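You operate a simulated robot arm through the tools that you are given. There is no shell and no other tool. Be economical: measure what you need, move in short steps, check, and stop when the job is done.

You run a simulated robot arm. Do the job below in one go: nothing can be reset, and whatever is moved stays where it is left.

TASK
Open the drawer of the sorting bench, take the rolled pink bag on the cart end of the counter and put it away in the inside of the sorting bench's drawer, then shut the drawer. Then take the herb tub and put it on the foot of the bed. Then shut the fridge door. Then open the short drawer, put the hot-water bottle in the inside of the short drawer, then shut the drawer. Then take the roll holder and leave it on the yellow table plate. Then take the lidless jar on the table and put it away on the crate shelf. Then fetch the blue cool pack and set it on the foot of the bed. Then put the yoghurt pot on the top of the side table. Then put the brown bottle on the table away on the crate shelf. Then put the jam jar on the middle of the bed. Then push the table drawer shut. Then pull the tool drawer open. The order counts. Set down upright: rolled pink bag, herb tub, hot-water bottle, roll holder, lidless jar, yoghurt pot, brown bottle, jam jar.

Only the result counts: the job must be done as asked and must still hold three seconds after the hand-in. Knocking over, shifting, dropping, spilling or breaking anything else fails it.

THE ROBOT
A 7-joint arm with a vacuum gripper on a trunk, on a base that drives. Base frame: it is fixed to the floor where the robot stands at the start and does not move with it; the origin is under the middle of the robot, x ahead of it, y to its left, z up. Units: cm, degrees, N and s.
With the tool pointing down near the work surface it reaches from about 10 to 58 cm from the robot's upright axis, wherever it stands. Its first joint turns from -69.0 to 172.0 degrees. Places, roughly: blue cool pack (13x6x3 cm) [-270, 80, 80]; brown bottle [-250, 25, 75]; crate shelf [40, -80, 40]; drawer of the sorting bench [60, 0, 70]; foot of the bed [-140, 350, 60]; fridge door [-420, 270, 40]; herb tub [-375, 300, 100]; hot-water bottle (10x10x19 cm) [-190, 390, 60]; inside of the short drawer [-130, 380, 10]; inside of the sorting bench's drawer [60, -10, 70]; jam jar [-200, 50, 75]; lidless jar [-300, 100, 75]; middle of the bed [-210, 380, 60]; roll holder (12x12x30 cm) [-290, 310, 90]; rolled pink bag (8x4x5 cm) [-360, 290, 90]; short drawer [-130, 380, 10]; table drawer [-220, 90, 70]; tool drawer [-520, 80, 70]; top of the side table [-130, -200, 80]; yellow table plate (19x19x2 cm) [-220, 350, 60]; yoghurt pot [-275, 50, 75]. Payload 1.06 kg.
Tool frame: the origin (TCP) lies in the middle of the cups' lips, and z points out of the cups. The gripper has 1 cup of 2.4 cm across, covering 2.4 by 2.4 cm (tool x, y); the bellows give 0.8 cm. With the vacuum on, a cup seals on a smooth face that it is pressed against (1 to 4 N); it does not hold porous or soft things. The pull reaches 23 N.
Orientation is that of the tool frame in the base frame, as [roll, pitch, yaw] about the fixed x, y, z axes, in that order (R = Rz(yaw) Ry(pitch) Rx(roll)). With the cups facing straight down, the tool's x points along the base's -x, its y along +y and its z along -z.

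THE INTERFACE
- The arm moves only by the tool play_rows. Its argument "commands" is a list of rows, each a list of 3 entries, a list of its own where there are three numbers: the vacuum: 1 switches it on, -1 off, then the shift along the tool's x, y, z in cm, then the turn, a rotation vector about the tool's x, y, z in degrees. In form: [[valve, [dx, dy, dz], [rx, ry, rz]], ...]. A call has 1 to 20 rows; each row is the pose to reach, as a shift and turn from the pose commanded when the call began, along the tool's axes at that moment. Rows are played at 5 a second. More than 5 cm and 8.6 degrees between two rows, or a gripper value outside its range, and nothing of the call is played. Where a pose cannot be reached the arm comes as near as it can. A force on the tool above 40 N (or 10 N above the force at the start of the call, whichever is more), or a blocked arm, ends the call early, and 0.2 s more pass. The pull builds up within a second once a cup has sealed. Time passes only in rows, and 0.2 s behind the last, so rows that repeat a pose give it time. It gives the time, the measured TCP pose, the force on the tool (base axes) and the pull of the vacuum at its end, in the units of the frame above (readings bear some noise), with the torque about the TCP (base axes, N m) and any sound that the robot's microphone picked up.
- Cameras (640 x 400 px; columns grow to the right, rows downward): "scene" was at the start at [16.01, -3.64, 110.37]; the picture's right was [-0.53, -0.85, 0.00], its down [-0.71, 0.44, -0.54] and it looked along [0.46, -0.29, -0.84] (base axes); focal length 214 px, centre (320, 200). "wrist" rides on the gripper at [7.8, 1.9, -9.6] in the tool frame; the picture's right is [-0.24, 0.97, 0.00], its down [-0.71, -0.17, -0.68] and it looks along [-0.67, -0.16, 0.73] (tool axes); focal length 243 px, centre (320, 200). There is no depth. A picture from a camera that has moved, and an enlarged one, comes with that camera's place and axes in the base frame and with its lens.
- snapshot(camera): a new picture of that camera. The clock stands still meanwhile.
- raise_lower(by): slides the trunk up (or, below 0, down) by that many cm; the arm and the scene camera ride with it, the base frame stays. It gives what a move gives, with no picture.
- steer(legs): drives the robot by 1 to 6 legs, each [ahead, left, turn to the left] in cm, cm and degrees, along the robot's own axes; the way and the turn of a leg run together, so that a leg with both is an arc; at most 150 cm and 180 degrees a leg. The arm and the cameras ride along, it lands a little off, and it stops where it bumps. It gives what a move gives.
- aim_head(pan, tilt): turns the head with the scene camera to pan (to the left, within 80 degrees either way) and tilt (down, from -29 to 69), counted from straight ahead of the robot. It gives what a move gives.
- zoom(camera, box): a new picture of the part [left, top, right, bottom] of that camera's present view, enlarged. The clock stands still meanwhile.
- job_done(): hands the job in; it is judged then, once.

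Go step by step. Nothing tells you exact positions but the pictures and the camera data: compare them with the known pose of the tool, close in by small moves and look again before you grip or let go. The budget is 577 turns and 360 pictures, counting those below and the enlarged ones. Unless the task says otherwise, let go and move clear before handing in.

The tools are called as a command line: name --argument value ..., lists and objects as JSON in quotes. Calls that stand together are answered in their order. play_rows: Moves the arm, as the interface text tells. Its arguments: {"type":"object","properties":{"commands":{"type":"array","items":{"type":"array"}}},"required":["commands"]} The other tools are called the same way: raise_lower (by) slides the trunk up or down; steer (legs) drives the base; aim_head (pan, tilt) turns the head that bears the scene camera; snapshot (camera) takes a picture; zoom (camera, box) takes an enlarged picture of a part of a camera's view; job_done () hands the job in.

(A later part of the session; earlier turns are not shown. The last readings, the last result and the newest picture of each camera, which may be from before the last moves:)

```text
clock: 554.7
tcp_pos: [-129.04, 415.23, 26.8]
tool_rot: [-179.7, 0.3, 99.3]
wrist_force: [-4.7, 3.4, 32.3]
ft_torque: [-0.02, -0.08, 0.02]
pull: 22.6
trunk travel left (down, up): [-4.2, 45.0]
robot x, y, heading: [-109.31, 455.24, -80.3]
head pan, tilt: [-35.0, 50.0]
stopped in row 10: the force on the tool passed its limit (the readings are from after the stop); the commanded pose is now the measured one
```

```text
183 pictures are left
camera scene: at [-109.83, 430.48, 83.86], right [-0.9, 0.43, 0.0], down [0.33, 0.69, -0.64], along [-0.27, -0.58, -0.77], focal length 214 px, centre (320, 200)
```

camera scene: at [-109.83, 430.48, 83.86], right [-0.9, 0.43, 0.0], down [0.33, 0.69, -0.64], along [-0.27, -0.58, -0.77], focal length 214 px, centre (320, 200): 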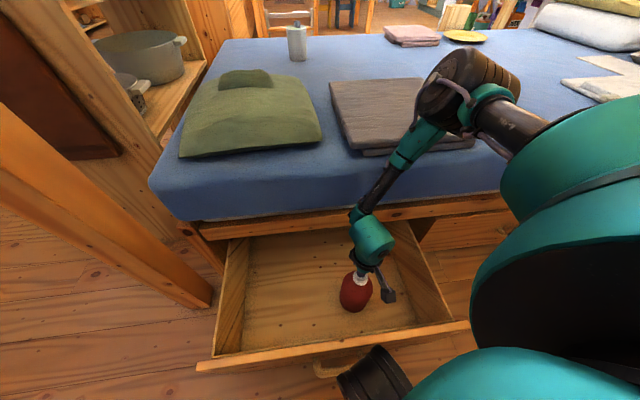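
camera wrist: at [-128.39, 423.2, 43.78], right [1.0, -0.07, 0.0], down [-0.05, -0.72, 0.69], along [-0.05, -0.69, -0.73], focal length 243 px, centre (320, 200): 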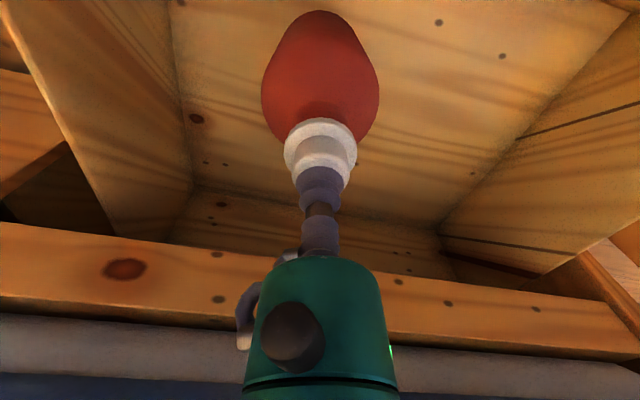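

The bottle stands on the drawer floor. Releasing and withdrawing upward.

play_rows --commands '[[-1, [0, 0, -0.4], [0, 0, 0]], [-1, [0, 0, -0.4], [0, 0, 0]], [-1, [0, 0, -0.4], [0, 0, 0]], [-1, [0, 0, -0.4], [0, 0, 0]], [-1, [0, 0, -0.4], [0, 0, 0]], [-1, [0, 0, -1.2], [0, 0, 0]], [-1, [0, 0, -4], [0, 0, 0]], [-1, [0, 0, -8], [0, 0, 0]], [-1, [0, 0, -12], [0, 0, 0]], [-1, [0, 0, -16.5], [0, 0, 0]], [-1, [0, 0, -21], [0, 0, 0]], [-1, [0, 0, -25.5], [0, 0, 0]]]'

snapshot --camera "scene"

snapshot --camera "wrist"

```text
clock: 557.3
tcp_pos: [-129.02, 415.23, 52.15]
tool_rot: [-179.7, 0.0, 99.5]
wrist_force: [-0.1, -0.7, 0.0]
ft_torque: [-0.02, 0.01, 0.02]
pull: 0.0
trunk travel left (down, up): [-4.2, 45.0]
robot x, y, heading: [-109.36, 455.22, -80.1]
head pan, tilt: [-35.0, 50.0]
```

```text
182 pictures are left
camera scene: at [-109.84, 430.35, 83.81], right [-0.91, 0.43, 0.0], down [0.33, 0.69, -0.64], along [-0.27, -0.58, -0.77], focal length 214 px, centre (320, 200)
```

scene: 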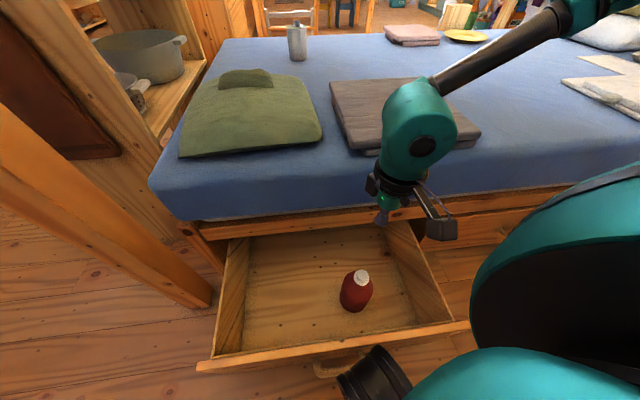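

```text
181 pictures are left
camera wrist: at [-128.44, 423.15, 61.7], right [1.0, -0.07, 0.0], down [-0.05, -0.73, 0.69], along [-0.05, -0.68, -0.73], focal length 243 px, centre (320, 200)
```

wrist: 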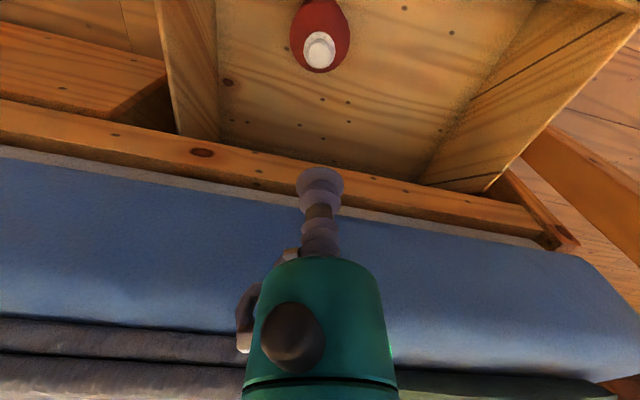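

Next I shut the drawer: reposition square-on with the tool outside the drawer front, low enough that the wrist pushes the panel.

steer --legs '[[-8, 0, 0], [0, 0, -28]]'

steer --legs '[[-8, 8, 0]]'

```text
clock: 559.7
tcp_pos: [-146.94, 436.94, 52.11]
tool_rot: [-179.7, 0.0, 71.1]
wrist_force: [0.3, 0.0, 0.2]
ft_torque: [0.04, 0.02, -0.01]
pull: 0.1
trunk travel left (down, up): [-4.2, 45.0]
robot x, y, heading: [-111.35, 462.83, -108.3]
head pan, tilt: [-35.0, 50.0]
```

```text
clock: 561.0
tcp_pos: [-136.79, 442.06, 52.2]
tool_rot: [-179.8, 0.2, 71.1]
wrist_force: [-0.2, 0.2, 0.2]
ft_torque: [0.01, 0.0, 0.02]
pull: 0.1
trunk travel left (down, up): [-4.2, 45.0]
robot x, y, heading: [-100.68, 468.4, -108.4]
head pan, tilt: [-35.0, 50.0]
```

play_rows --commands '[[-1, [0.5, 2, 4], [0, 0, 0]], [-1, [1, 4, 8], [0, 0, 0]], [-1, [1, 6, 12], [0, 0, 0]], [-1, [1, 8, 16], [0, 0, 0]], [-1, [1, 8, 20.5], [0, 0, 0]], [-1, [1, 8, 25], [0, 0, 0]], [-1, [1, 8, 29.5], [0, 0, 0]], [-1, [1, 8, 34], [0, 0, 0]], [-1, [1, 8, 38], [0, 0, 0]]]'

snapshot --camera "scene"

```text
clock: 563.0
tcp_pos: [-131.59, 440.83, 18.65]
tool_rot: [-179.9, 0.1, 71.1]
wrist_force: [0.0, -0.8, 0.1]
ft_torque: [-0.04, 0.0, 0.0]
pull: 0.0
out of reach, approached as far as the arm can: row 8, 9
trunk travel left (down, up): [-4.2, 45.0]
robot x, y, heading: [-100.76, 467.74, -108.5]
head pan, tilt: [-35.0, 50.0]
```

```text
180 pictures are left
camera scene: at [-112.8, 446.36, 83.81], right [-0.6, 0.8, 0.0], down [0.62, 0.46, -0.64], along [-0.52, -0.38, -0.77], focal length 214 px, centre (320, 200)
```

scene: 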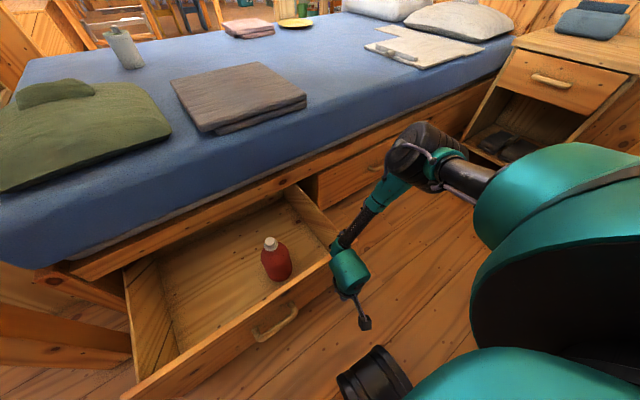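

raise_lower --by -4

steer --legs '[[10, 0, 0]]'

snapshot --camera "scene"

```text
clock: 563.8
tcp_pos: [-131.73, 440.81, 15.63]
tool_rot: [-179.8, 0.1, 71.1]
wrist_force: [-0.1, -0.1, -0.2]
ft_torque: [0.02, 0.0, 0.03]
pull: 0.1
trunk travel left (down, up): [-0.2, 49.0]
robot x, y, heading: [-101.15, 468.07, -108.5]
head pan, tilt: [-35.0, 50.0]
```

```text
clock: 564.9
tcp_pos: [-134.9, 431.13, 15.77]
tool_rot: [-179.8, 0.2, 71.2]
wrist_force: [0.0, -0.6, 0.2]
ft_torque: [-0.01, 0.0, -0.02]
pull: 0.1
trunk travel left (down, up): [-0.2, 49.0]
robot x, y, heading: [-103.93, 458.94, -108.4]
head pan, tilt: [-35.0, 50.0]
```

```text
179 pictures are left
camera scene: at [-116.15, 436.3, 80.93], right [-0.6, 0.8, 0.0], down [0.62, 0.46, -0.64], along [-0.52, -0.38, -0.77], focal length 214 px, centre (320, 200)
```

scene: 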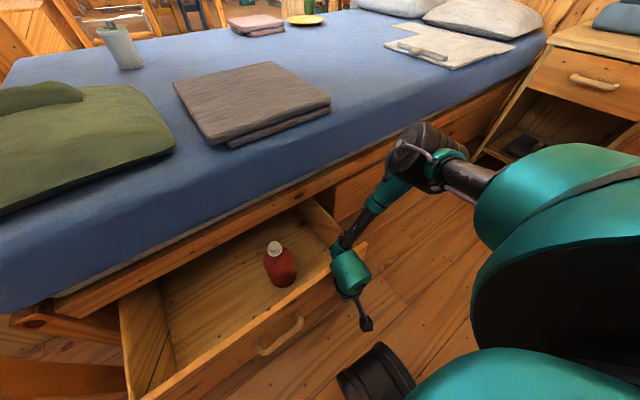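

steer --legs '[[6, 0, 0]]'

steer --legs '[[-14, 6, 0]]'

play_rows --commands '[[-1, [0, 0, -4], [0, 0, 0]], [-1, [0, 0, -8], [0, 0, 0]], [-1, [0, 0, -12], [0, 0, 0]], [-1, [-3, 3, -14], [0, 0, 0]], [-1, [-6, 6, -14], [0, 0, 0]], [-1, [-9, 9, -14], [0, 0, 0]], [-1, [-10, 12, -14], [0, 0, 0]]]'

snapshot --camera "scene"

```text
clock: 565.9
tcp_pos: [-136.78, 425.62, 15.66]
tool_rot: [-179.8, 0.2, 71.1]
wrist_force: [-0.4, 0.3, 0.6]
ft_torque: [-0.01, 0.01, 0.02]
pull: 0.0
trunk travel left (down, up): [-0.2, 49.0]
robot x, y, heading: [-105.65, 453.34, -108.8]
head pan, tilt: [-35.0, 50.0]
```

```text
clock: 567.3
tcp_pos: [-126.64, 437.1, 15.72]
tool_rot: [-179.8, 0.2, 71.1]
wrist_force: [-0.3, 0.1, 0.0]
ft_torque: [0.0, 0.02, 0.0]
pull: 0.0
trunk travel left (down, up): [-0.2, 49.0]
robot x, y, heading: [-95.83, 464.47, -109.0]
head pan, tilt: [-35.0, 50.0]
```

```text
clock: 568.9
tcp_pos: [-118.65, 424.0, 29.81]
tool_rot: [-179.9, 0.1, 71.0]
wrist_force: [-0.5, -0.5, -0.5]
ft_torque: [-0.02, -0.01, -0.04]
pull: 0.1
trunk travel left (down, up): [-0.2, 49.0]
robot x, y, heading: [-95.59, 464.42, -108.4]
head pan, tilt: [-35.0, 50.0]
```

```text
178 pictures are left
camera scene: at [-107.95, 442.14, 80.93], right [-0.59, 0.8, 0.0], down [0.62, 0.46, -0.64], along [-0.52, -0.38, -0.77], focal length 214 px, centre (320, 200)
```

scene: 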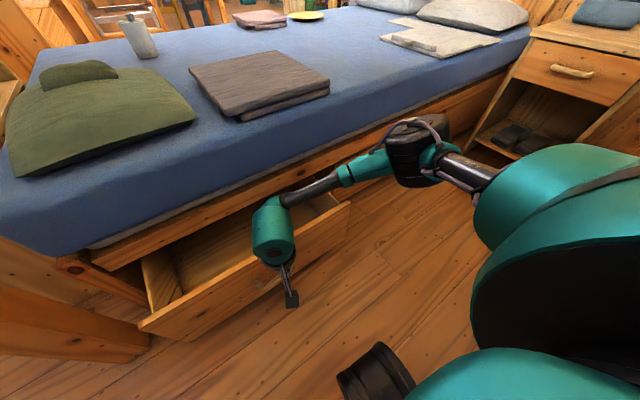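

play_rows --commands '[[-1, [2, -4, 0], [0, 0, 0]], [-1, [2, -8, 2], [0, 0, 0]], [-1, [2, -10, 6], [0, 0, 0]], [-1, [2, -10, 10], [0, 0, 0]], [-1, [2, -10, 14], [0, 0, 0]], [-1, [2, -10, 16], [0, 0, 0]]]'

steer --legs '[[7, 0, 0]]'

snapshot --camera "scene"

```text
clock: 570.3
tcp_pos: [-128.49, 429.98, 16.63]
tool_rot: [-179.8, 0.2, 71.0]
wrist_force: [0.5, -0.9, 0.3]
ft_torque: [0.02, 0.01, 0.01]
pull: 0.1
out of reach, approached as far as the arm can: row 5, 6
trunk travel left (down, up): [-0.2, 49.0]
robot x, y, heading: [-95.95, 464.53, -108.4]
head pan, tilt: [-35.0, 50.0]
```

```text
clock: 571.3
tcp_pos: [-130.67, 423.33, 16.65]
tool_rot: [-179.8, 0.1, 70.9]
wrist_force: [0.6, -0.5, -0.5]
ft_torque: [-0.02, 0.02, 0.01]
pull: 0.0
trunk travel left (down, up): [-0.2, 49.0]
robot x, y, heading: [-98.21, 457.66, -108.7]
head pan, tilt: [-35.0, 50.0]
```

```text
177 pictures are left
camera scene: at [-110.23, 435.44, 80.93], right [-0.59, 0.8, 0.0], down [0.62, 0.45, -0.64], along [-0.52, -0.38, -0.77], focal length 214 px, centre (320, 200)
```

scene: 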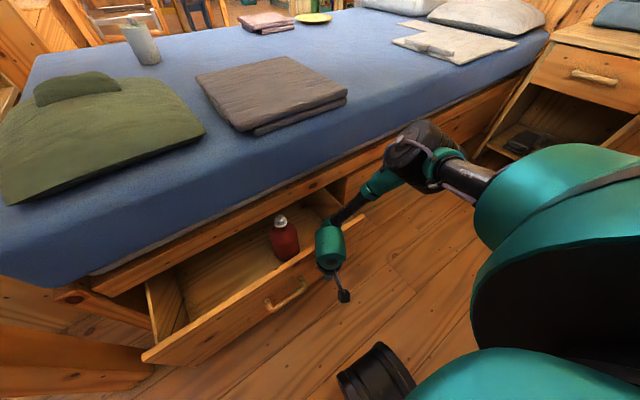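

steer --legs '[[6, 0, 0]]'

steer --legs '[[4, 0, 0]]'

snapshot --camera "scene"

```text
clock: 572.3
tcp_pos: [-132.74, 417.51, 16.62]
tool_rot: [-179.8, 0.1, 70.9]
wrist_force: [-0.2, 1.1, 0.6]
ft_torque: [0.02, 0.0, 0.02]
pull: 0.1
trunk travel left (down, up): [-0.2, 49.0]
robot x, y, heading: [-99.98, 452.01, -108.4]
head pan, tilt: [-35.0, 50.0]
```

```text
clock: 573.2
tcp_pos: [-133.95, 413.77, 16.58]
tool_rot: [-179.7, 0.2, 70.9]
wrist_force: [0.8, -0.1, 0.6]
ft_torque: [0.01, 0.01, 0.01]
pull: 0.0
trunk travel left (down, up): [-0.2, 49.0]
robot x, y, heading: [-101.14, 448.42, -108.6]
head pan, tilt: [-35.0, 50.0]
```

```text
176 pictures are left
camera scene: at [-113.4, 426.01, 80.93], right [-0.59, 0.8, 0.0], down [0.62, 0.45, -0.64], along [-0.52, -0.38, -0.77], focal length 214 px, centre (320, 200)
```

scene: 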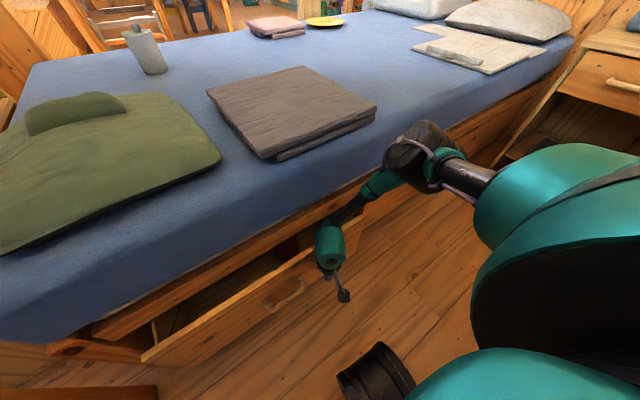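

steer --legs '[[3, 0, 0]]'

steer --legs '[[3, 0, 0]]'

snapshot --camera "scene"

```text
clock: 574.0
tcp_pos: [-134.85, 410.95, 16.56]
tool_rot: [-179.8, 0.2, 70.9]
wrist_force: [0.1, -0.4, -0.7]
ft_torque: [-0.03, 0.01, 0.01]
pull: 0.0
trunk travel left (down, up): [-0.2, 49.0]
robot x, y, heading: [-102.5, 445.32, -108.6]
head pan, tilt: [-35.0, 50.0]
```

```text
clock: 575.0
tcp_pos: [-135.11, 410.91, 15.94]
tool_rot: [-179.8, -2.2, 71.6]
wrist_force: [-0.5, -0.1, -0.5]
ft_torque: [0.0, 0.04, -0.02]
pull: 0.1
trunk travel left (down, up): [-0.2, 49.0]
robot x, y, heading: [-103.09, 442.96, -108.8]
head pan, tilt: [-35.0, 50.0]
stopped in leg 1: the robot was blocked; the commanded pose is now the measured one
```

```text
175 pictures are left
camera scene: at [-115.29, 420.78, 80.93], right [-0.59, 0.81, 0.0], down [0.62, 0.45, -0.64], along [-0.52, -0.38, -0.77], focal length 214 px, centre (320, 200)
```

scene: 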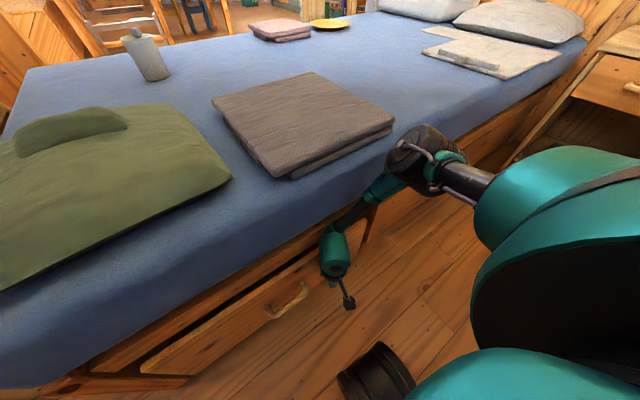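

zoom --camera "scene" --box '[60, 210, 400, 400]'

```text
1.88 times, centred on (230, 305) of scene
camera zoom: at [-115.29, 420.78, 80.93], right [-0.59, 0.81, 0.0], down [0.62, 0.45, -0.64], along [-0.52, -0.38, -0.77], focal length 404 px, centre (489, 2)
```

zoom: 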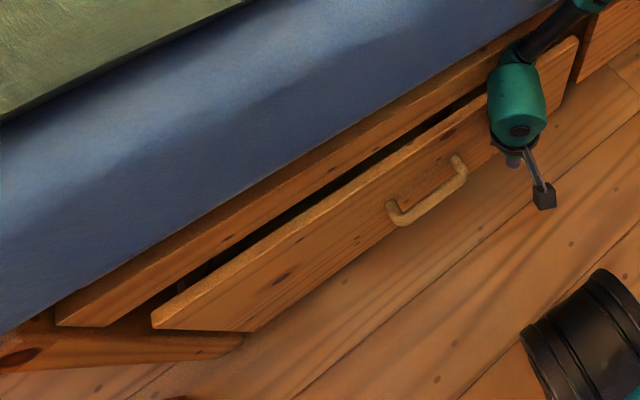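

The drawer lacks about 2–3 cm and my forearm is touching the bed edge. I'll back off, tilt the tool tip forward and push with the cup tip.

steer --legs '[[-9, 0, 0]]'

play_rows --commands '[[-1, [0, 4, -3], [0, 0, 0]], [-1, [0, 8, -6], [0, 0, 0]], [-1, [-2, 10, -7], [0, -8, 0]], [-1, [-4, 10, -7], [0, -16, 0]], [-1, [-5, 10, -7], [0, -22, 0]], [-1, [-5, 10, -7], [0, -26, 0]]]'

snapshot --camera "wrist"

snapshot --camera "scene"

```text
clock: 576.1
tcp_pos: [-132.34, 419.41, 15.87]
tool_rot: [-179.8, -2.2, 71.6]
wrist_force: [0.7, -0.1, -0.2]
ft_torque: [-0.03, 0.03, 0.01]
pull: 0.1
trunk travel left (down, up): [-0.2, 49.0]
robot x, y, heading: [-100.11, 451.53, -109.0]
head pan, tilt: [-35.0, 50.0]
```

```text
clock: 577.5
tcp_pos: [-126.2, 411.9, 24.27]
tool_rot: [-179.9, 23.9, 71.6]
wrist_force: [0.1, 0.3, -0.2]
ft_torque: [0.0, -0.01, -0.04]
pull: 0.2
out of reach, approached as far as the arm can: row 2, 3, 4, 5, 6
trunk travel left (down, up): [-0.2, 49.0]
robot x, y, heading: [-99.95, 451.58, -108.8]
head pan, tilt: [-35.0, 50.0]
```

```text
173 pictures are left
camera wrist: at [-120.94, 421.64, 29.82], right [0.85, -0.51, 0.09], down [-0.28, -0.3, 0.91], along [-0.44, -0.81, -0.4], focal length 243 px, centre (320, 200)
```

wrist: 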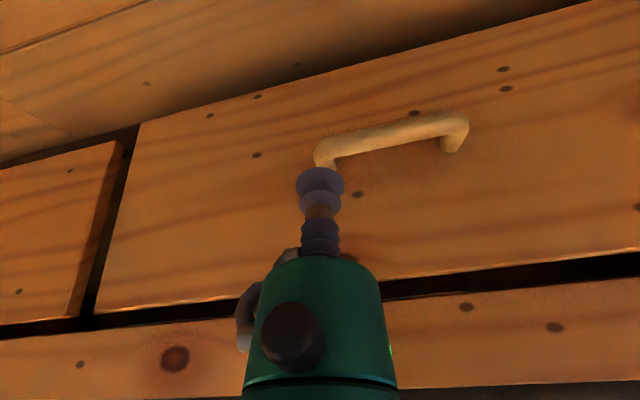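

```text
172 pictures are left
camera scene: at [-112.36, 429.31, 80.93], right [-0.59, 0.81, 0.0], down [0.62, 0.45, -0.64], along [-0.52, -0.38, -0.77], focal length 214 px, centre (320, 200)
```

scene: 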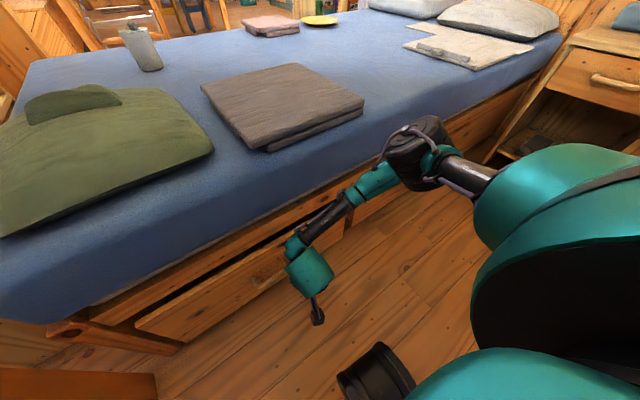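

steer --legs '[[7, 0, 0]]'

steer --legs '[[2.5, 0, 0]]'

steer --legs '[[2, 0, 0]]'

snapshot --camera "wrist"

```text
clock: 578.5
tcp_pos: [-128.26, 405.29, 24.25]
tool_rot: [-180.0, 23.8, 71.6]
wrist_force: [0.0, -0.4, 0.7]
ft_torque: [-0.03, 0.02, -0.03]
pull: 0.1
trunk travel left (down, up): [-0.2, 49.0]
robot x, y, heading: [-102.37, 445.16, -108.9]
head pan, tilt: [-35.0, 50.0]
```

```text
clock: 579.3
tcp_pos: [-129.18, 402.94, 24.2]
tool_rot: [-180.0, 23.8, 71.6]
wrist_force: [-0.4, -0.2, 0.3]
ft_torque: [0.0, -0.01, -0.02]
pull: 0.0
trunk travel left (down, up): [-0.2, 49.0]
robot x, y, heading: [-103.08, 442.65, -108.7]
head pan, tilt: [-35.0, 50.0]
```

```text
clock: 580.1
tcp_pos: [-129.2, 402.82, 24.19]
tool_rot: [-180.0, 23.1, 72.3]
wrist_force: [0.9, 0.6, 0.3]
ft_torque: [0.01, -0.01, -0.02]
pull: 0.0
trunk travel left (down, up): [-0.2, 49.0]
robot x, y, heading: [-103.42, 442.06, -108.9]
head pan, tilt: [-35.0, 50.0]
stopped in leg 1: the robot was blocked; the commanded pose is now the measured one
```

```text
171 pictures are left
camera wrist: at [-124.15, 412.53, 29.84], right [0.86, -0.5, 0.09], down [-0.28, -0.31, 0.91], along [-0.43, -0.81, -0.41], focal length 243 px, centre (320, 200)
```

wrist: 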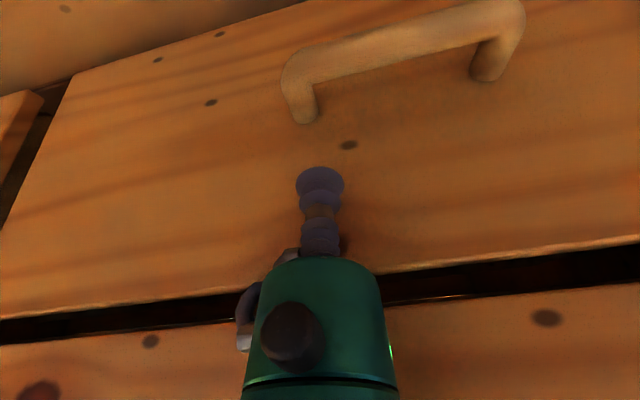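

steer --legs '[[-8, 0, 0]]'

play_rows --commands '[[-1, [2, 0, -4], [0, 6, 0]], [-1, [4, 0, -8], [0, 12, 0]], [-1, [5, 0, -12], [0, 18, 0]], [-1, [5, 0, -16.5], [0, 24, 0]], [-1, [5, 0, -21], [0, 24, 0]], [-1, [5, 0, -25.5], [0, 24, 0]], [-1, [5, 0, -30], [0, 24, 0]], [-1, [5, 0, -34.5], [0, 24, 0]]]'

steer --legs '[[0, 5, 0]]'

aim_head --pan -15 --tilt 50

zoom --camera "scene" --box '[180, 180, 480, 330]'

```text
clock: 581.1
tcp_pos: [-126.69, 410.34, 24.02]
tool_rot: [179.9, 23.2, 72.2]
wrist_force: [-0.2, 1.0, 0.6]
ft_torque: [0.03, -0.01, 0.03]
pull: 0.1
trunk travel left (down, up): [-0.2, 49.0]
robot x, y, heading: [-100.67, 449.53, -108.9]
head pan, tilt: [-35.0, 50.0]
```

```text
clock: 583.0
tcp_pos: [-120.67, 424.86, 53.61]
tool_rot: [-178.4, -1.9, 72.5]
wrist_force: [0.5, -2.2, 5.0]
ft_torque: [0.18, 0.03, -0.01]
pull: 0.1
out of reach, approached as far as the arm can: row 7, 8
trunk travel left (down, up): [-0.2, 49.0]
robot x, y, heading: [-101.23, 449.34, -108.9]
head pan, tilt: [-35.0, 50.0]
```

```text
clock: 583.9
tcp_pos: [-115.76, 422.68, 53.95]
tool_rot: [-180.0, -0.8, 72.1]
wrist_force: [0.4, 0.3, 0.5]
ft_torque: [-0.03, 0.0, -0.03]
pull: 0.1
trunk travel left (down, up): [-0.2, 49.0]
robot x, y, heading: [-96.4, 447.54, -108.8]
head pan, tilt: [-35.0, 50.0]
```

```text
clock: 584.7
tcp_pos: [-115.59, 422.64, 54.0]
tool_rot: [-180.0, -0.8, 72.3]
wrist_force: [0.1, 0.4, 0.3]
ft_torque: [0.03, -0.03, 0.04]
pull: 0.0
trunk travel left (down, up): [-0.2, 49.0]
robot x, y, heading: [-96.05, 447.63, -109.0]
head pan, tilt: [-15.0, 50.0]
```

```text
2.13 times, centred on (330, 255) of scene
camera zoom: at [-106.52, 423.55, 80.93], right [-0.83, 0.56, 0.0], down [0.43, 0.64, -0.64], along [-0.36, -0.53, -0.77], focal length 458 px, centre (299, 83)
```

zoom: 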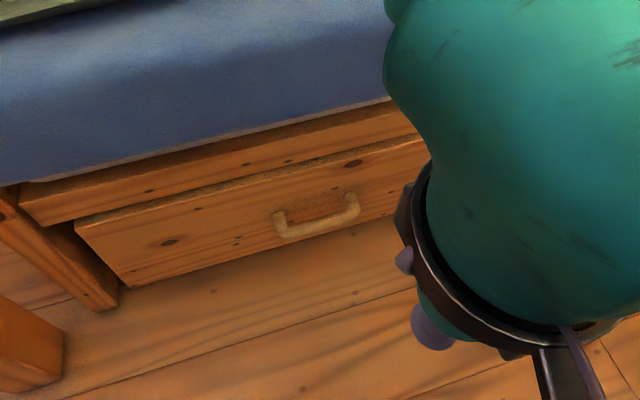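

The short drawer is shut with the bottle inside. Next is the roll holder on the cart. I'll leave the corridor the way I came.

steer --legs '[[0, 60, 0], [0, 38, 0]]'

snapshot --camera "scene"

```text
clock: 590.1
tcp_pos: [-23.15, 390.98, 54.09]
tool_rot: [-180.0, -0.8, 72.2]
wrist_force: [-0.2, 0.3, 0.1]
ft_torque: [-0.01, -0.04, 0.03]
pull: 0.0
trunk travel left (down, up): [-0.2, 49.0]
robot x, y, heading: [-3.37, 415.74, -109.2]
head pan, tilt: [-15.0, 50.0]
```

```text
169 pictures are left
camera scene: at [-13.94, 391.72, 80.93], right [-0.83, 0.56, 0.0], down [0.43, 0.64, -0.64], along [-0.36, -0.53, -0.77], focal length 214 px, centre (320, 200)
```

scene: 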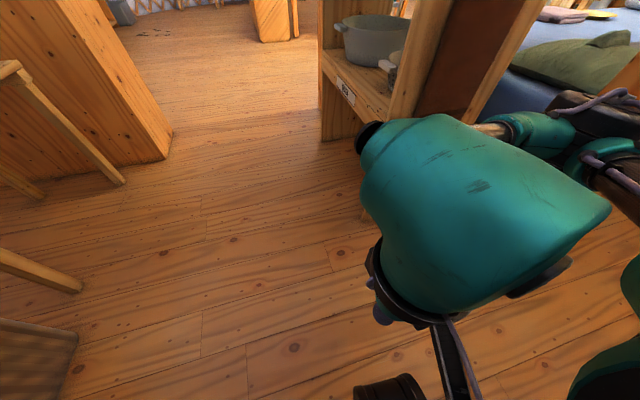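

steer --legs '[[0, 0, 19], [35, -10, 0], [45, 0, 0]]'

steer --legs '[[65, -28, 0], [50, -12, 0]]'

snapshot --camera "scene"

```text
clock: 595.8
tcp_pos: [-23.97, 305.93, 54.02]
tool_rot: [179.9, -0.9, 91.1]
wrist_force: [0.6, -0.3, -0.6]
ft_torque: [0.03, 0.02, 0.01]
pull: 0.1
trunk travel left (down, up): [-0.2, 49.0]
robot x, y, heading: [-13.31, 336.16, -89.9]
head pan, tilt: [-15.0, 50.0]
```

```text
clock: 602.3
tcp_pos: [-64.69, 191.04, 54.03]
tool_rot: [179.9, -0.9, 90.7]
wrist_force: [0.8, -0.5, 0.1]
ft_torque: [-0.01, -0.01, -0.02]
pull: 0.0
trunk travel left (down, up): [-0.2, 49.0]
robot x, y, heading: [-53.87, 221.27, -90.3]
head pan, tilt: [-15.0, 50.0]
```

```text
168 pictures are left
camera scene: at [-56.16, 194.78, 80.93], right [-0.96, 0.26, 0.0], down [0.2, 0.74, -0.64], along [-0.17, -0.62, -0.77], focal length 214 px, centre (320, 200)
```

scene: 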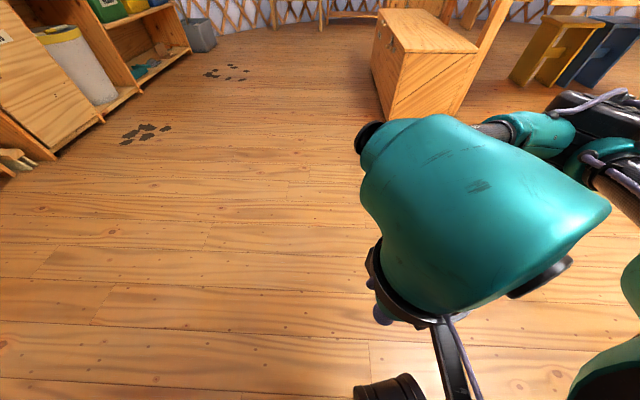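

I'm out in the open room. Next I drive west to the cart's east side for the roll holder.

steer --legs '[[58, 0, 0], [0, 0, -98], [100, 0, 0], [75, 0, 0]]'

raise_lower --by 40

aim_head --pan -50 --tilt 20

snapshot --camera "scene"

```text
clock: 618.1
tcp_pos: [-255.93, 199.94, 54.05]
tool_rot: [179.9, -0.9, -6.0]
wrist_force: [-0.2, 0.9, 0.2]
ft_torque: [-0.02, 0.01, -0.01]
pull: 0.0
trunk travel left (down, up): [-0.2, 49.0]
robot x, y, heading: [-227.23, 185.76, 173.0]
head pan, tilt: [-15.0, 50.0]
```

```text
clock: 622.0
tcp_pos: [-255.96, 200.04, 94.11]
tool_rot: [180.0, -1.0, -6.0]
wrist_force: [0.0, 0.3, -0.3]
ft_torque: [0.01, 0.0, -0.01]
pull: 0.1
trunk travel left (down, up): [-40.2, 9.0]
robot x, y, heading: [-227.7, 185.94, 173.1]
head pan, tilt: [-15.0, 50.0]
```

```text
clock: 623.0
tcp_pos: [-256.01, 200.11, 94.1]
tool_rot: [180.0, -0.9, -6.0]
wrist_force: [-0.1, -0.1, -1.4]
ft_torque: [0.0, 0.0, 0.01]
pull: 0.1
trunk travel left (down, up): [-40.2, 9.0]
robot x, y, heading: [-227.58, 186.14, 173.4]
head pan, tilt: [-50.0, 20.0]
```

```text
167 pictures are left
camera scene: at [-239.84, 194.72, 126.41], right [0.84, 0.54, 0.0], down [0.19, -0.29, -0.94], along [-0.51, 0.79, -0.34], focal length 214 px, centre (320, 200)
```

scene: 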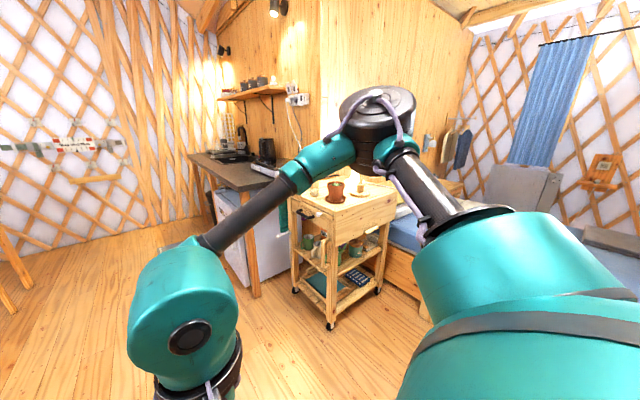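

steer --legs '[[25, -60, -8]]'

aim_head --pan -25 --tilt 30

snapshot --camera "scene"

snapshot --camera "wrist"

```text
clock: 626.6
tcp_pos: [-266.62, 266.85, 94.03]
tool_rot: [180.0, -1.0, -14.1]
wrist_force: [0.8, 0.1, -0.5]
ft_torque: [0.0, 0.04, -0.04]
pull: 0.0
trunk travel left (down, up): [-40.2, 9.0]
robot x, y, heading: [-240.29, 248.94, 164.8]
head pan, tilt: [-50.0, 20.0]
```

```text
clock: 627.5
tcp_pos: [-266.64, 266.92, 94.11]
tool_rot: [-180.0, -0.8, -14.2]
wrist_force: [-0.4, -0.3, -0.3]
ft_torque: [-0.03, 0.0, 0.0]
pull: 0.0
trunk travel left (down, up): [-40.2, 9.0]
robot x, y, heading: [-240.76, 248.75, 164.8]
head pan, tilt: [-25.0, 30.0]
```

```text
166 pictures are left
camera scene: at [-254.46, 256.68, 124.82], right [0.65, 0.76, 0.0], down [0.38, -0.32, -0.87], along [-0.66, 0.56, -0.5], focal length 214 px, centre (320, 200)
```

scene: 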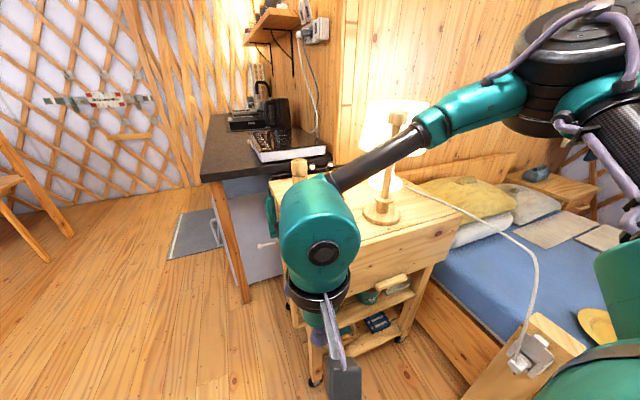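

```text
165 pictures are left
camera wrist: at [-259.79, 263.03, 103.74], right [-0.47, -0.89, 0.0], down [-0.66, 0.34, 0.67], along [-0.59, 0.32, -0.74], focal length 243 px, centre (320, 200)
```

wrist: 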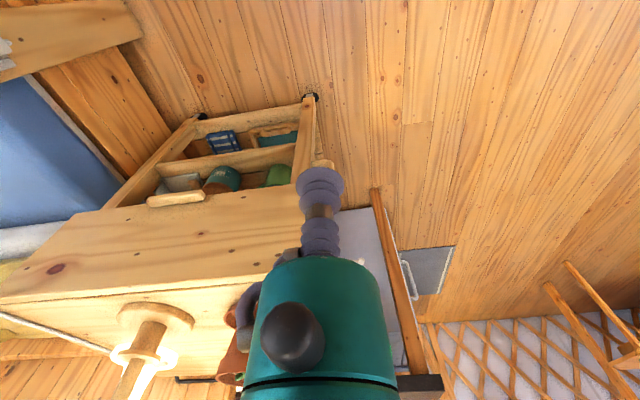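

raise_lower --by 9

play_rows --commands '[[-1, [-2.5, -2.5, -3], [0, -0.5, 0]], [-1, [-5, -5, -6], [0, -0.9, 0]], [-1, [-7.5, -7.5, -9], [0, -0.9, 0]], [-1, [-10, -10, -12], [0, -0.9, 0]], [-1, [-12, -12, -15], [0, -0.9, 0]], [-1, [-13, -12, -18.5], [0, -0.9, 0]]]'

```text
clock: 628.7
tcp_pos: [-266.66, 266.86, 102.91]
tool_rot: [-180.0, -1.0, -14.1]
wrist_force: [0.0, 0.0, -0.6]
ft_torque: [-0.01, -0.02, 0.01]
pull: 0.0
trunk travel left (down, up): [-49.2, 0.0]
robot x, y, heading: [-240.18, 248.92, 164.7]
head pan, tilt: [-25.0, 30.0]
```

```text
clock: 630.1
tcp_pos: [-276.71, 281.72, 121.51]
tool_rot: [180.0, 0.1, -14.1]
wrist_force: [0.2, 0.3, 0.2]
ft_torque: [0.01, 0.01, 0.0]
pull: 0.0
trunk travel left (down, up): [-49.2, 0.0]
robot x, y, heading: [-240.37, 248.83, 164.6]
head pan, tilt: [-25.0, 30.0]
```

steer --legs '[[10, -15, 0]]'

snapshot --camera "wrist"

snapshot --camera "scene"

```text
clock: 631.6
tcp_pos: [-282.2, 299.03, 121.26]
tool_rot: [-180.0, 0.0, -14.2]
wrist_force: [-0.5, -0.4, 0.0]
ft_torque: [-0.02, 0.02, 0.02]
pull: 0.0
trunk travel left (down, up): [-49.2, 0.0]
robot x, y, heading: [-246.08, 266.26, 164.6]
head pan, tilt: [-25.0, 30.0]
```

```text
164 pictures are left
camera wrist: at [-275.27, 295.04, 130.89], right [-0.47, -0.88, 0.0], down [-0.64, 0.34, 0.68], along [-0.61, 0.32, -0.73], focal length 243 px, centre (320, 200)
```

wrist: 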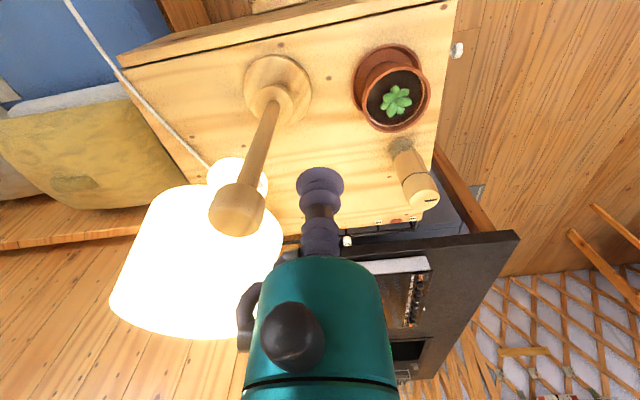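

```text
163 pictures are left
camera scene: at [-253.11, 271.81, 134.81], right [0.65, 0.76, 0.0], down [0.38, -0.32, -0.87], along [-0.66, 0.56, -0.5], focal length 214 px, centre (320, 200)
```

scene: 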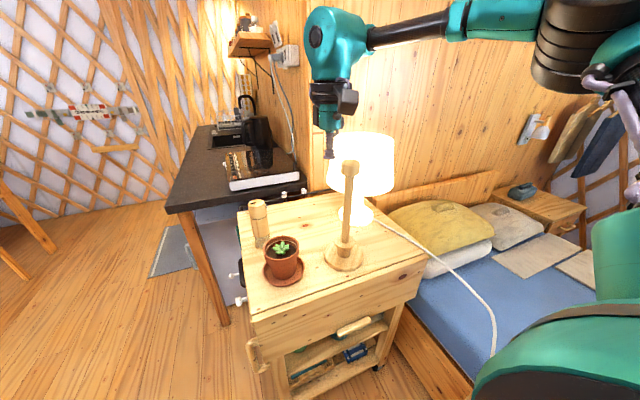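

steer --legs '[[4.6, -7.7, 0]]'

snapshot --camera "wrist"

snapshot --camera "scene"

```text
clock: 632.7
tcp_pos: [-284.74, 307.42, 121.29]
tool_rot: [-180.0, 0.0, -14.2]
wrist_force: [0.2, 0.1, -0.3]
ft_torque: [-0.01, -0.02, -0.04]
pull: 0.0
trunk travel left (down, up): [-49.2, 0.0]
robot x, y, heading: [-248.52, 274.1, 164.6]
head pan, tilt: [-25.0, 30.0]
```

```text
162 pictures are left
camera wrist: at [-277.67, 303.58, 130.89], right [-0.47, -0.88, 0.0], down [-0.64, 0.34, 0.68], along [-0.61, 0.32, -0.73], focal length 243 px, centre (320, 200)
```

wrist: 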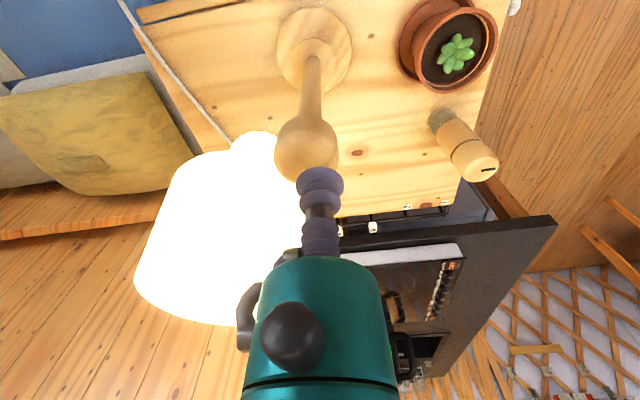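

```text
161 pictures are left
camera scene: at [-255.51, 280.34, 134.81], right [0.65, 0.76, 0.0], down [0.38, -0.32, -0.87], along [-0.66, 0.56, -0.5], focal length 214 px, centre (320, 200)
```

scene: 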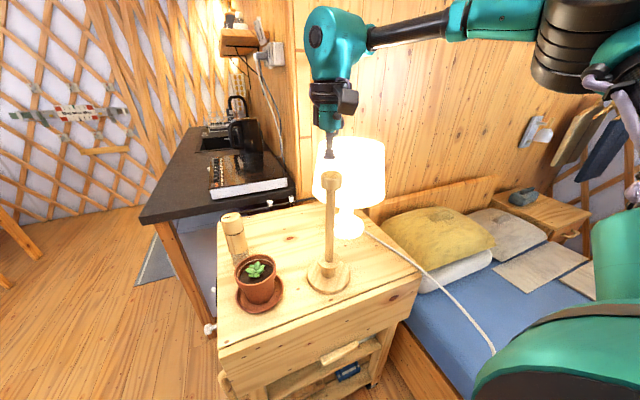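

play_rows --commands '[[1, [-1, -1.1, 1], [0, 0, 0]], [1, [-1, -1.1, 2.5], [0, 0, 0]], [1, [-1, -1.1, 3.5], [0, 0, 0]], [1, [-1, -1.1, 4.2], [0, 0, 0]], [1, [-1, -1.1, 4.9], [0, 0, 0]]]'

snapshot --camera "wrist"

```text
clock: 633.9
tcp_pos: [-285.37, 308.59, 116.71]
tool_rot: [180.0, 0.5, -14.2]
wrist_force: [-1.4, 3.6, 20.0]
ft_torque: [0.0, -0.04, -0.01]
pull: 22.6
trunk travel left (down, up): [-49.2, 0.0]
robot x, y, heading: [-248.43, 274.72, 164.6]
head pan, tilt: [-25.0, 30.0]
```

```text
160 pictures are left
camera wrist: at [-278.23, 304.72, 126.24], right [-0.47, -0.88, 0.0], down [-0.64, 0.34, 0.69], along [-0.61, 0.32, -0.72], focal length 243 px, centre (320, 200)
```

wrist: 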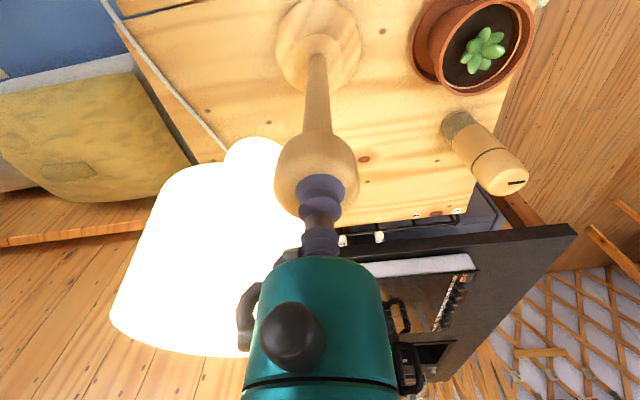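

Sealed on the holder's knob. Lifting clear of the cart.

play_rows --commands '[[1, [0, 0, -1], [0, 0, 0]], [1, [0, 0, -3], [0, 0, 0]], [1, [0, 0, -5], [0, 0, 0]], [1, [0, 0, -7], [0, 0, 0]], [1, [0, 0, -8], [0, 0, 0]]]'

snapshot --camera "scene"

```text
clock: 635.1
tcp_pos: [-285.26, 308.59, 124.35]
tool_rot: [180.0, -0.1, -14.3]
wrist_force: [-0.4, -0.4, -3.2]
ft_torque: [-0.03, -0.01, 0.02]
pull: 22.7
trunk travel left (down, up): [-49.2, 0.0]
robot x, y, heading: [-248.52, 274.3, 164.4]
head pan, tilt: [-25.0, 30.0]
```

```text
159 pictures are left
camera scene: at [-255.51, 280.26, 134.82], right [0.65, 0.76, 0.0], down [0.38, -0.32, -0.87], along [-0.66, 0.56, -0.5], focal length 214 px, centre (320, 200)
```

scene: 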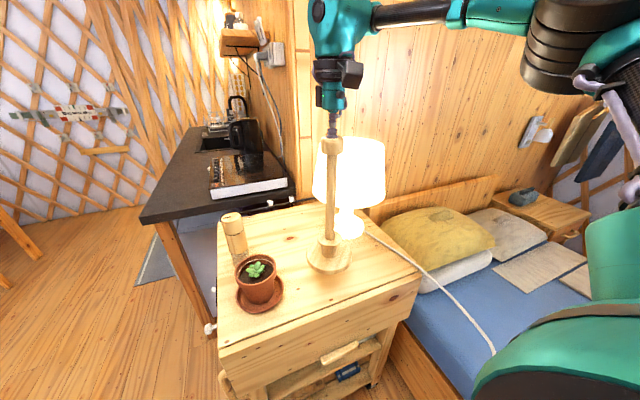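

steer --legs '[[-20, -3, 0]]'

snapshot --camera "scene"

```text
clock: 636.7
tcp_pos: [-265.25, 306.34, 124.48]
tool_rot: [179.9, 0.0, -14.2]
wrist_force: [-0.2, 0.0, -2.2]
ft_torque: [-0.05, -0.05, 0.01]
pull: 22.6
trunk travel left (down, up): [-49.2, 0.0]
robot x, y, heading: [-228.46, 271.73, 164.7]
head pan, tilt: [-25.0, 30.0]
```

```text
158 pictures are left
camera scene: at [-235.46, 277.87, 134.82], right [0.65, 0.76, 0.0], down [0.38, -0.32, -0.87], along [-0.66, 0.56, -0.5], focal length 214 px, centre (320, 200)
```

scene: 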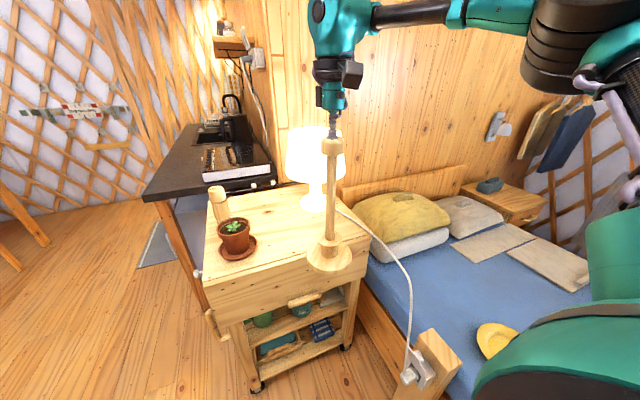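

steer --legs '[[0, 0, -42]]'

aim_head --pan -25 --tilt 50

snapshot --camera "scene"

snapshot --camera "wrist"

```text
clock: 639.1
tcp_pos: [-232.87, 322.1, 124.48]
tool_rot: [180.0, 0.0, -56.2]
wrist_force: [-0.1, -0.8, -3.6]
ft_torque: [-0.03, -0.01, -0.02]
pull: 23.1
trunk travel left (down, up): [-49.2, 0.0]
robot x, y, heading: [-228.77, 271.93, 122.7]
head pan, tilt: [-25.0, 30.0]
```

```text
clock: 639.9
tcp_pos: [-232.83, 322.15, 124.45]
tool_rot: [180.0, 0.0, -56.5]
wrist_force: [0.1, -0.4, -3.1]
ft_torque: [-0.05, 0.0, 0.0]
pull: 23.2
trunk travel left (down, up): [-49.2, 0.0]
robot x, y, heading: [-228.71, 272.04, 122.5]
head pan, tilt: [-25.0, 50.0]
```

```text
157 pictures are left
camera scene: at [-229.63, 279.67, 131.87], right [0.99, 0.13, 0.0], down [0.1, -0.76, -0.64], along [-0.08, 0.64, -0.77], focal length 214 px, centre (320, 200)
```

scene: 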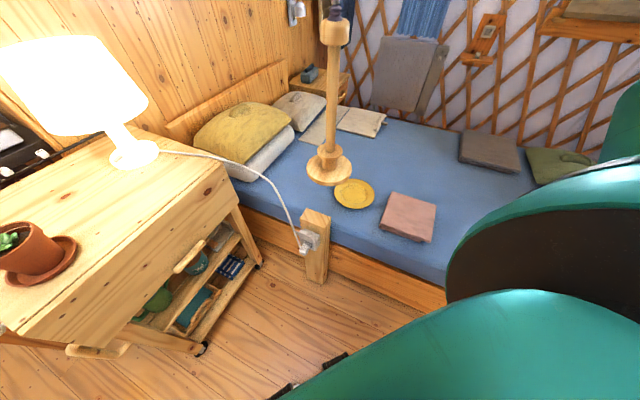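

```text
156 pictures are left
camera wrist: at [-230.18, 314.42, 134.0], right [-0.94, -0.34, 0.0], down [-0.25, 0.68, 0.68], along [-0.23, 0.64, -0.73], focal length 243 px, centre (320, 200)
```

wrist: 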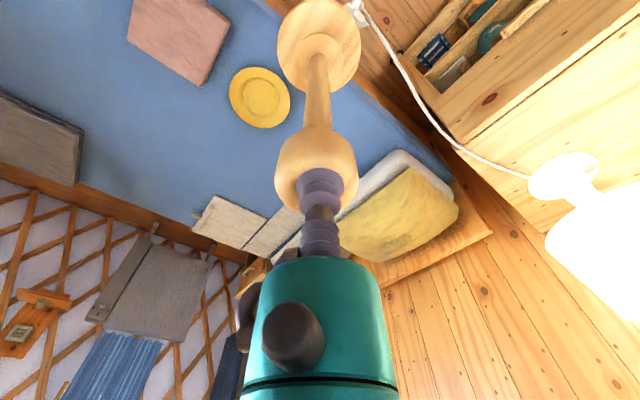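

steer --legs '[[11, -23.8, 0]]'

play_rows --commands '[[1, [-2, 0, 3], [0, 0, 0]], [1, [-4, 0, 6], [0, 0, 0]], [1, [-6, 0, 9], [0, 0, 0]]]'

snapshot --camera "wrist"

snapshot --camera "scene"

```text
clock: 641.8
tcp_pos: [-218.61, 344.16, 124.5]
tool_rot: [179.9, 0.0, -56.3]
wrist_force: [0.6, 0.5, -4.2]
ft_torque: [-0.02, 0.01, -0.02]
pull: 23.7
trunk travel left (down, up): [-49.2, 0.0]
robot x, y, heading: [-214.64, 293.88, 122.6]
head pan, tilt: [-25.0, 50.0]
```

```text
clock: 642.6
tcp_pos: [-222.12, 349.32, 115.34]
tool_rot: [180.0, 0.0, -56.3]
wrist_force: [-0.4, 1.0, -3.7]
ft_torque: [0.03, 0.0, 0.0]
pull: 23.1
trunk travel left (down, up): [-49.2, 0.0]
robot x, y, heading: [-214.62, 293.91, 122.4]
head pan, tilt: [-25.0, 50.0]
```

```text
155 pictures are left
camera wrist: at [-219.44, 341.53, 124.93], right [-0.94, -0.34, 0.0], down [-0.25, 0.68, 0.68], along [-0.23, 0.64, -0.73], focal length 243 px, centre (320, 200)
```

wrist: 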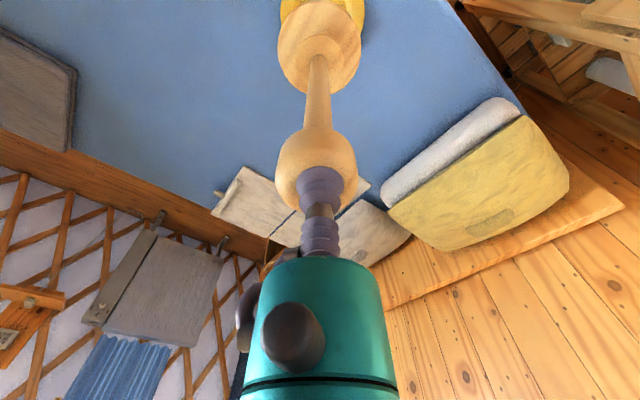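

```text
154 pictures are left
camera scene: at [-215.5, 301.79, 131.85], right [0.99, 0.13, 0.0], down [0.1, -0.76, -0.64], along [-0.08, 0.64, -0.77], focal length 214 px, centre (320, 200)
```

scene: 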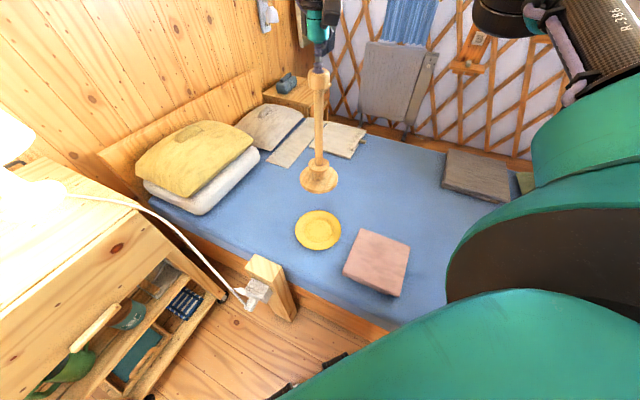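

play_rows --commands '[[1, [0, 0, 4.5], [0, 0, 0]], [1, [0, 0, 9], [0, 0, 0]], [1, [0, 0, 13.5], [0, 0, 0]], [1, [0, 0, 18], [0, 0, 0]], [1, [0, 0, 22], [0, 0, 0]], [1, [0, 0, 26], [0, 0, 0]]]'

snapshot --camera "scene"

snapshot --camera "wrist"

```text
clock: 644.0
tcp_pos: [-218.93, 347.2, 91.87]
tool_rot: [180.0, 0.0, -56.3]
wrist_force: [-0.1, 0.4, -3.0]
ft_torque: [0.0, 0.02, 0.01]
pull: 22.7
out of reach, approached as far as the arm can: row 4, 5, 6
trunk travel left (down, up): [-49.2, 0.0]
robot x, y, heading: [-213.9, 293.68, 122.6]
head pan, tilt: [-25.0, 50.0]
```

```text
153 pictures are left
camera scene: at [-215.44, 301.69, 131.86], right [0.99, 0.13, 0.0], down [0.1, -0.76, -0.64], along [-0.08, 0.64, -0.77], focal length 214 px, centre (320, 200)
```

scene: 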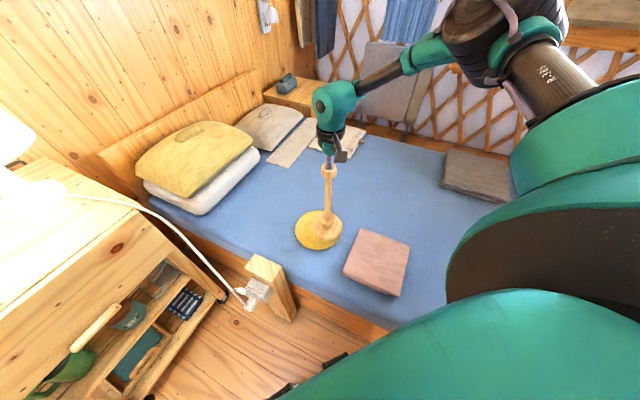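

```text
152 pictures are left
camera wrist: at [-216.21, 339.5, 101.47], right [-0.94, -0.34, 0.0], down [-0.25, 0.68, 0.69], along [-0.24, 0.64, -0.73], focal length 243 px, centre (320, 200)
```

wrist: 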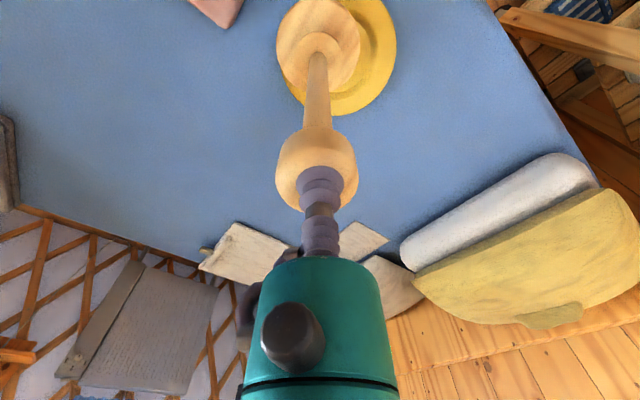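

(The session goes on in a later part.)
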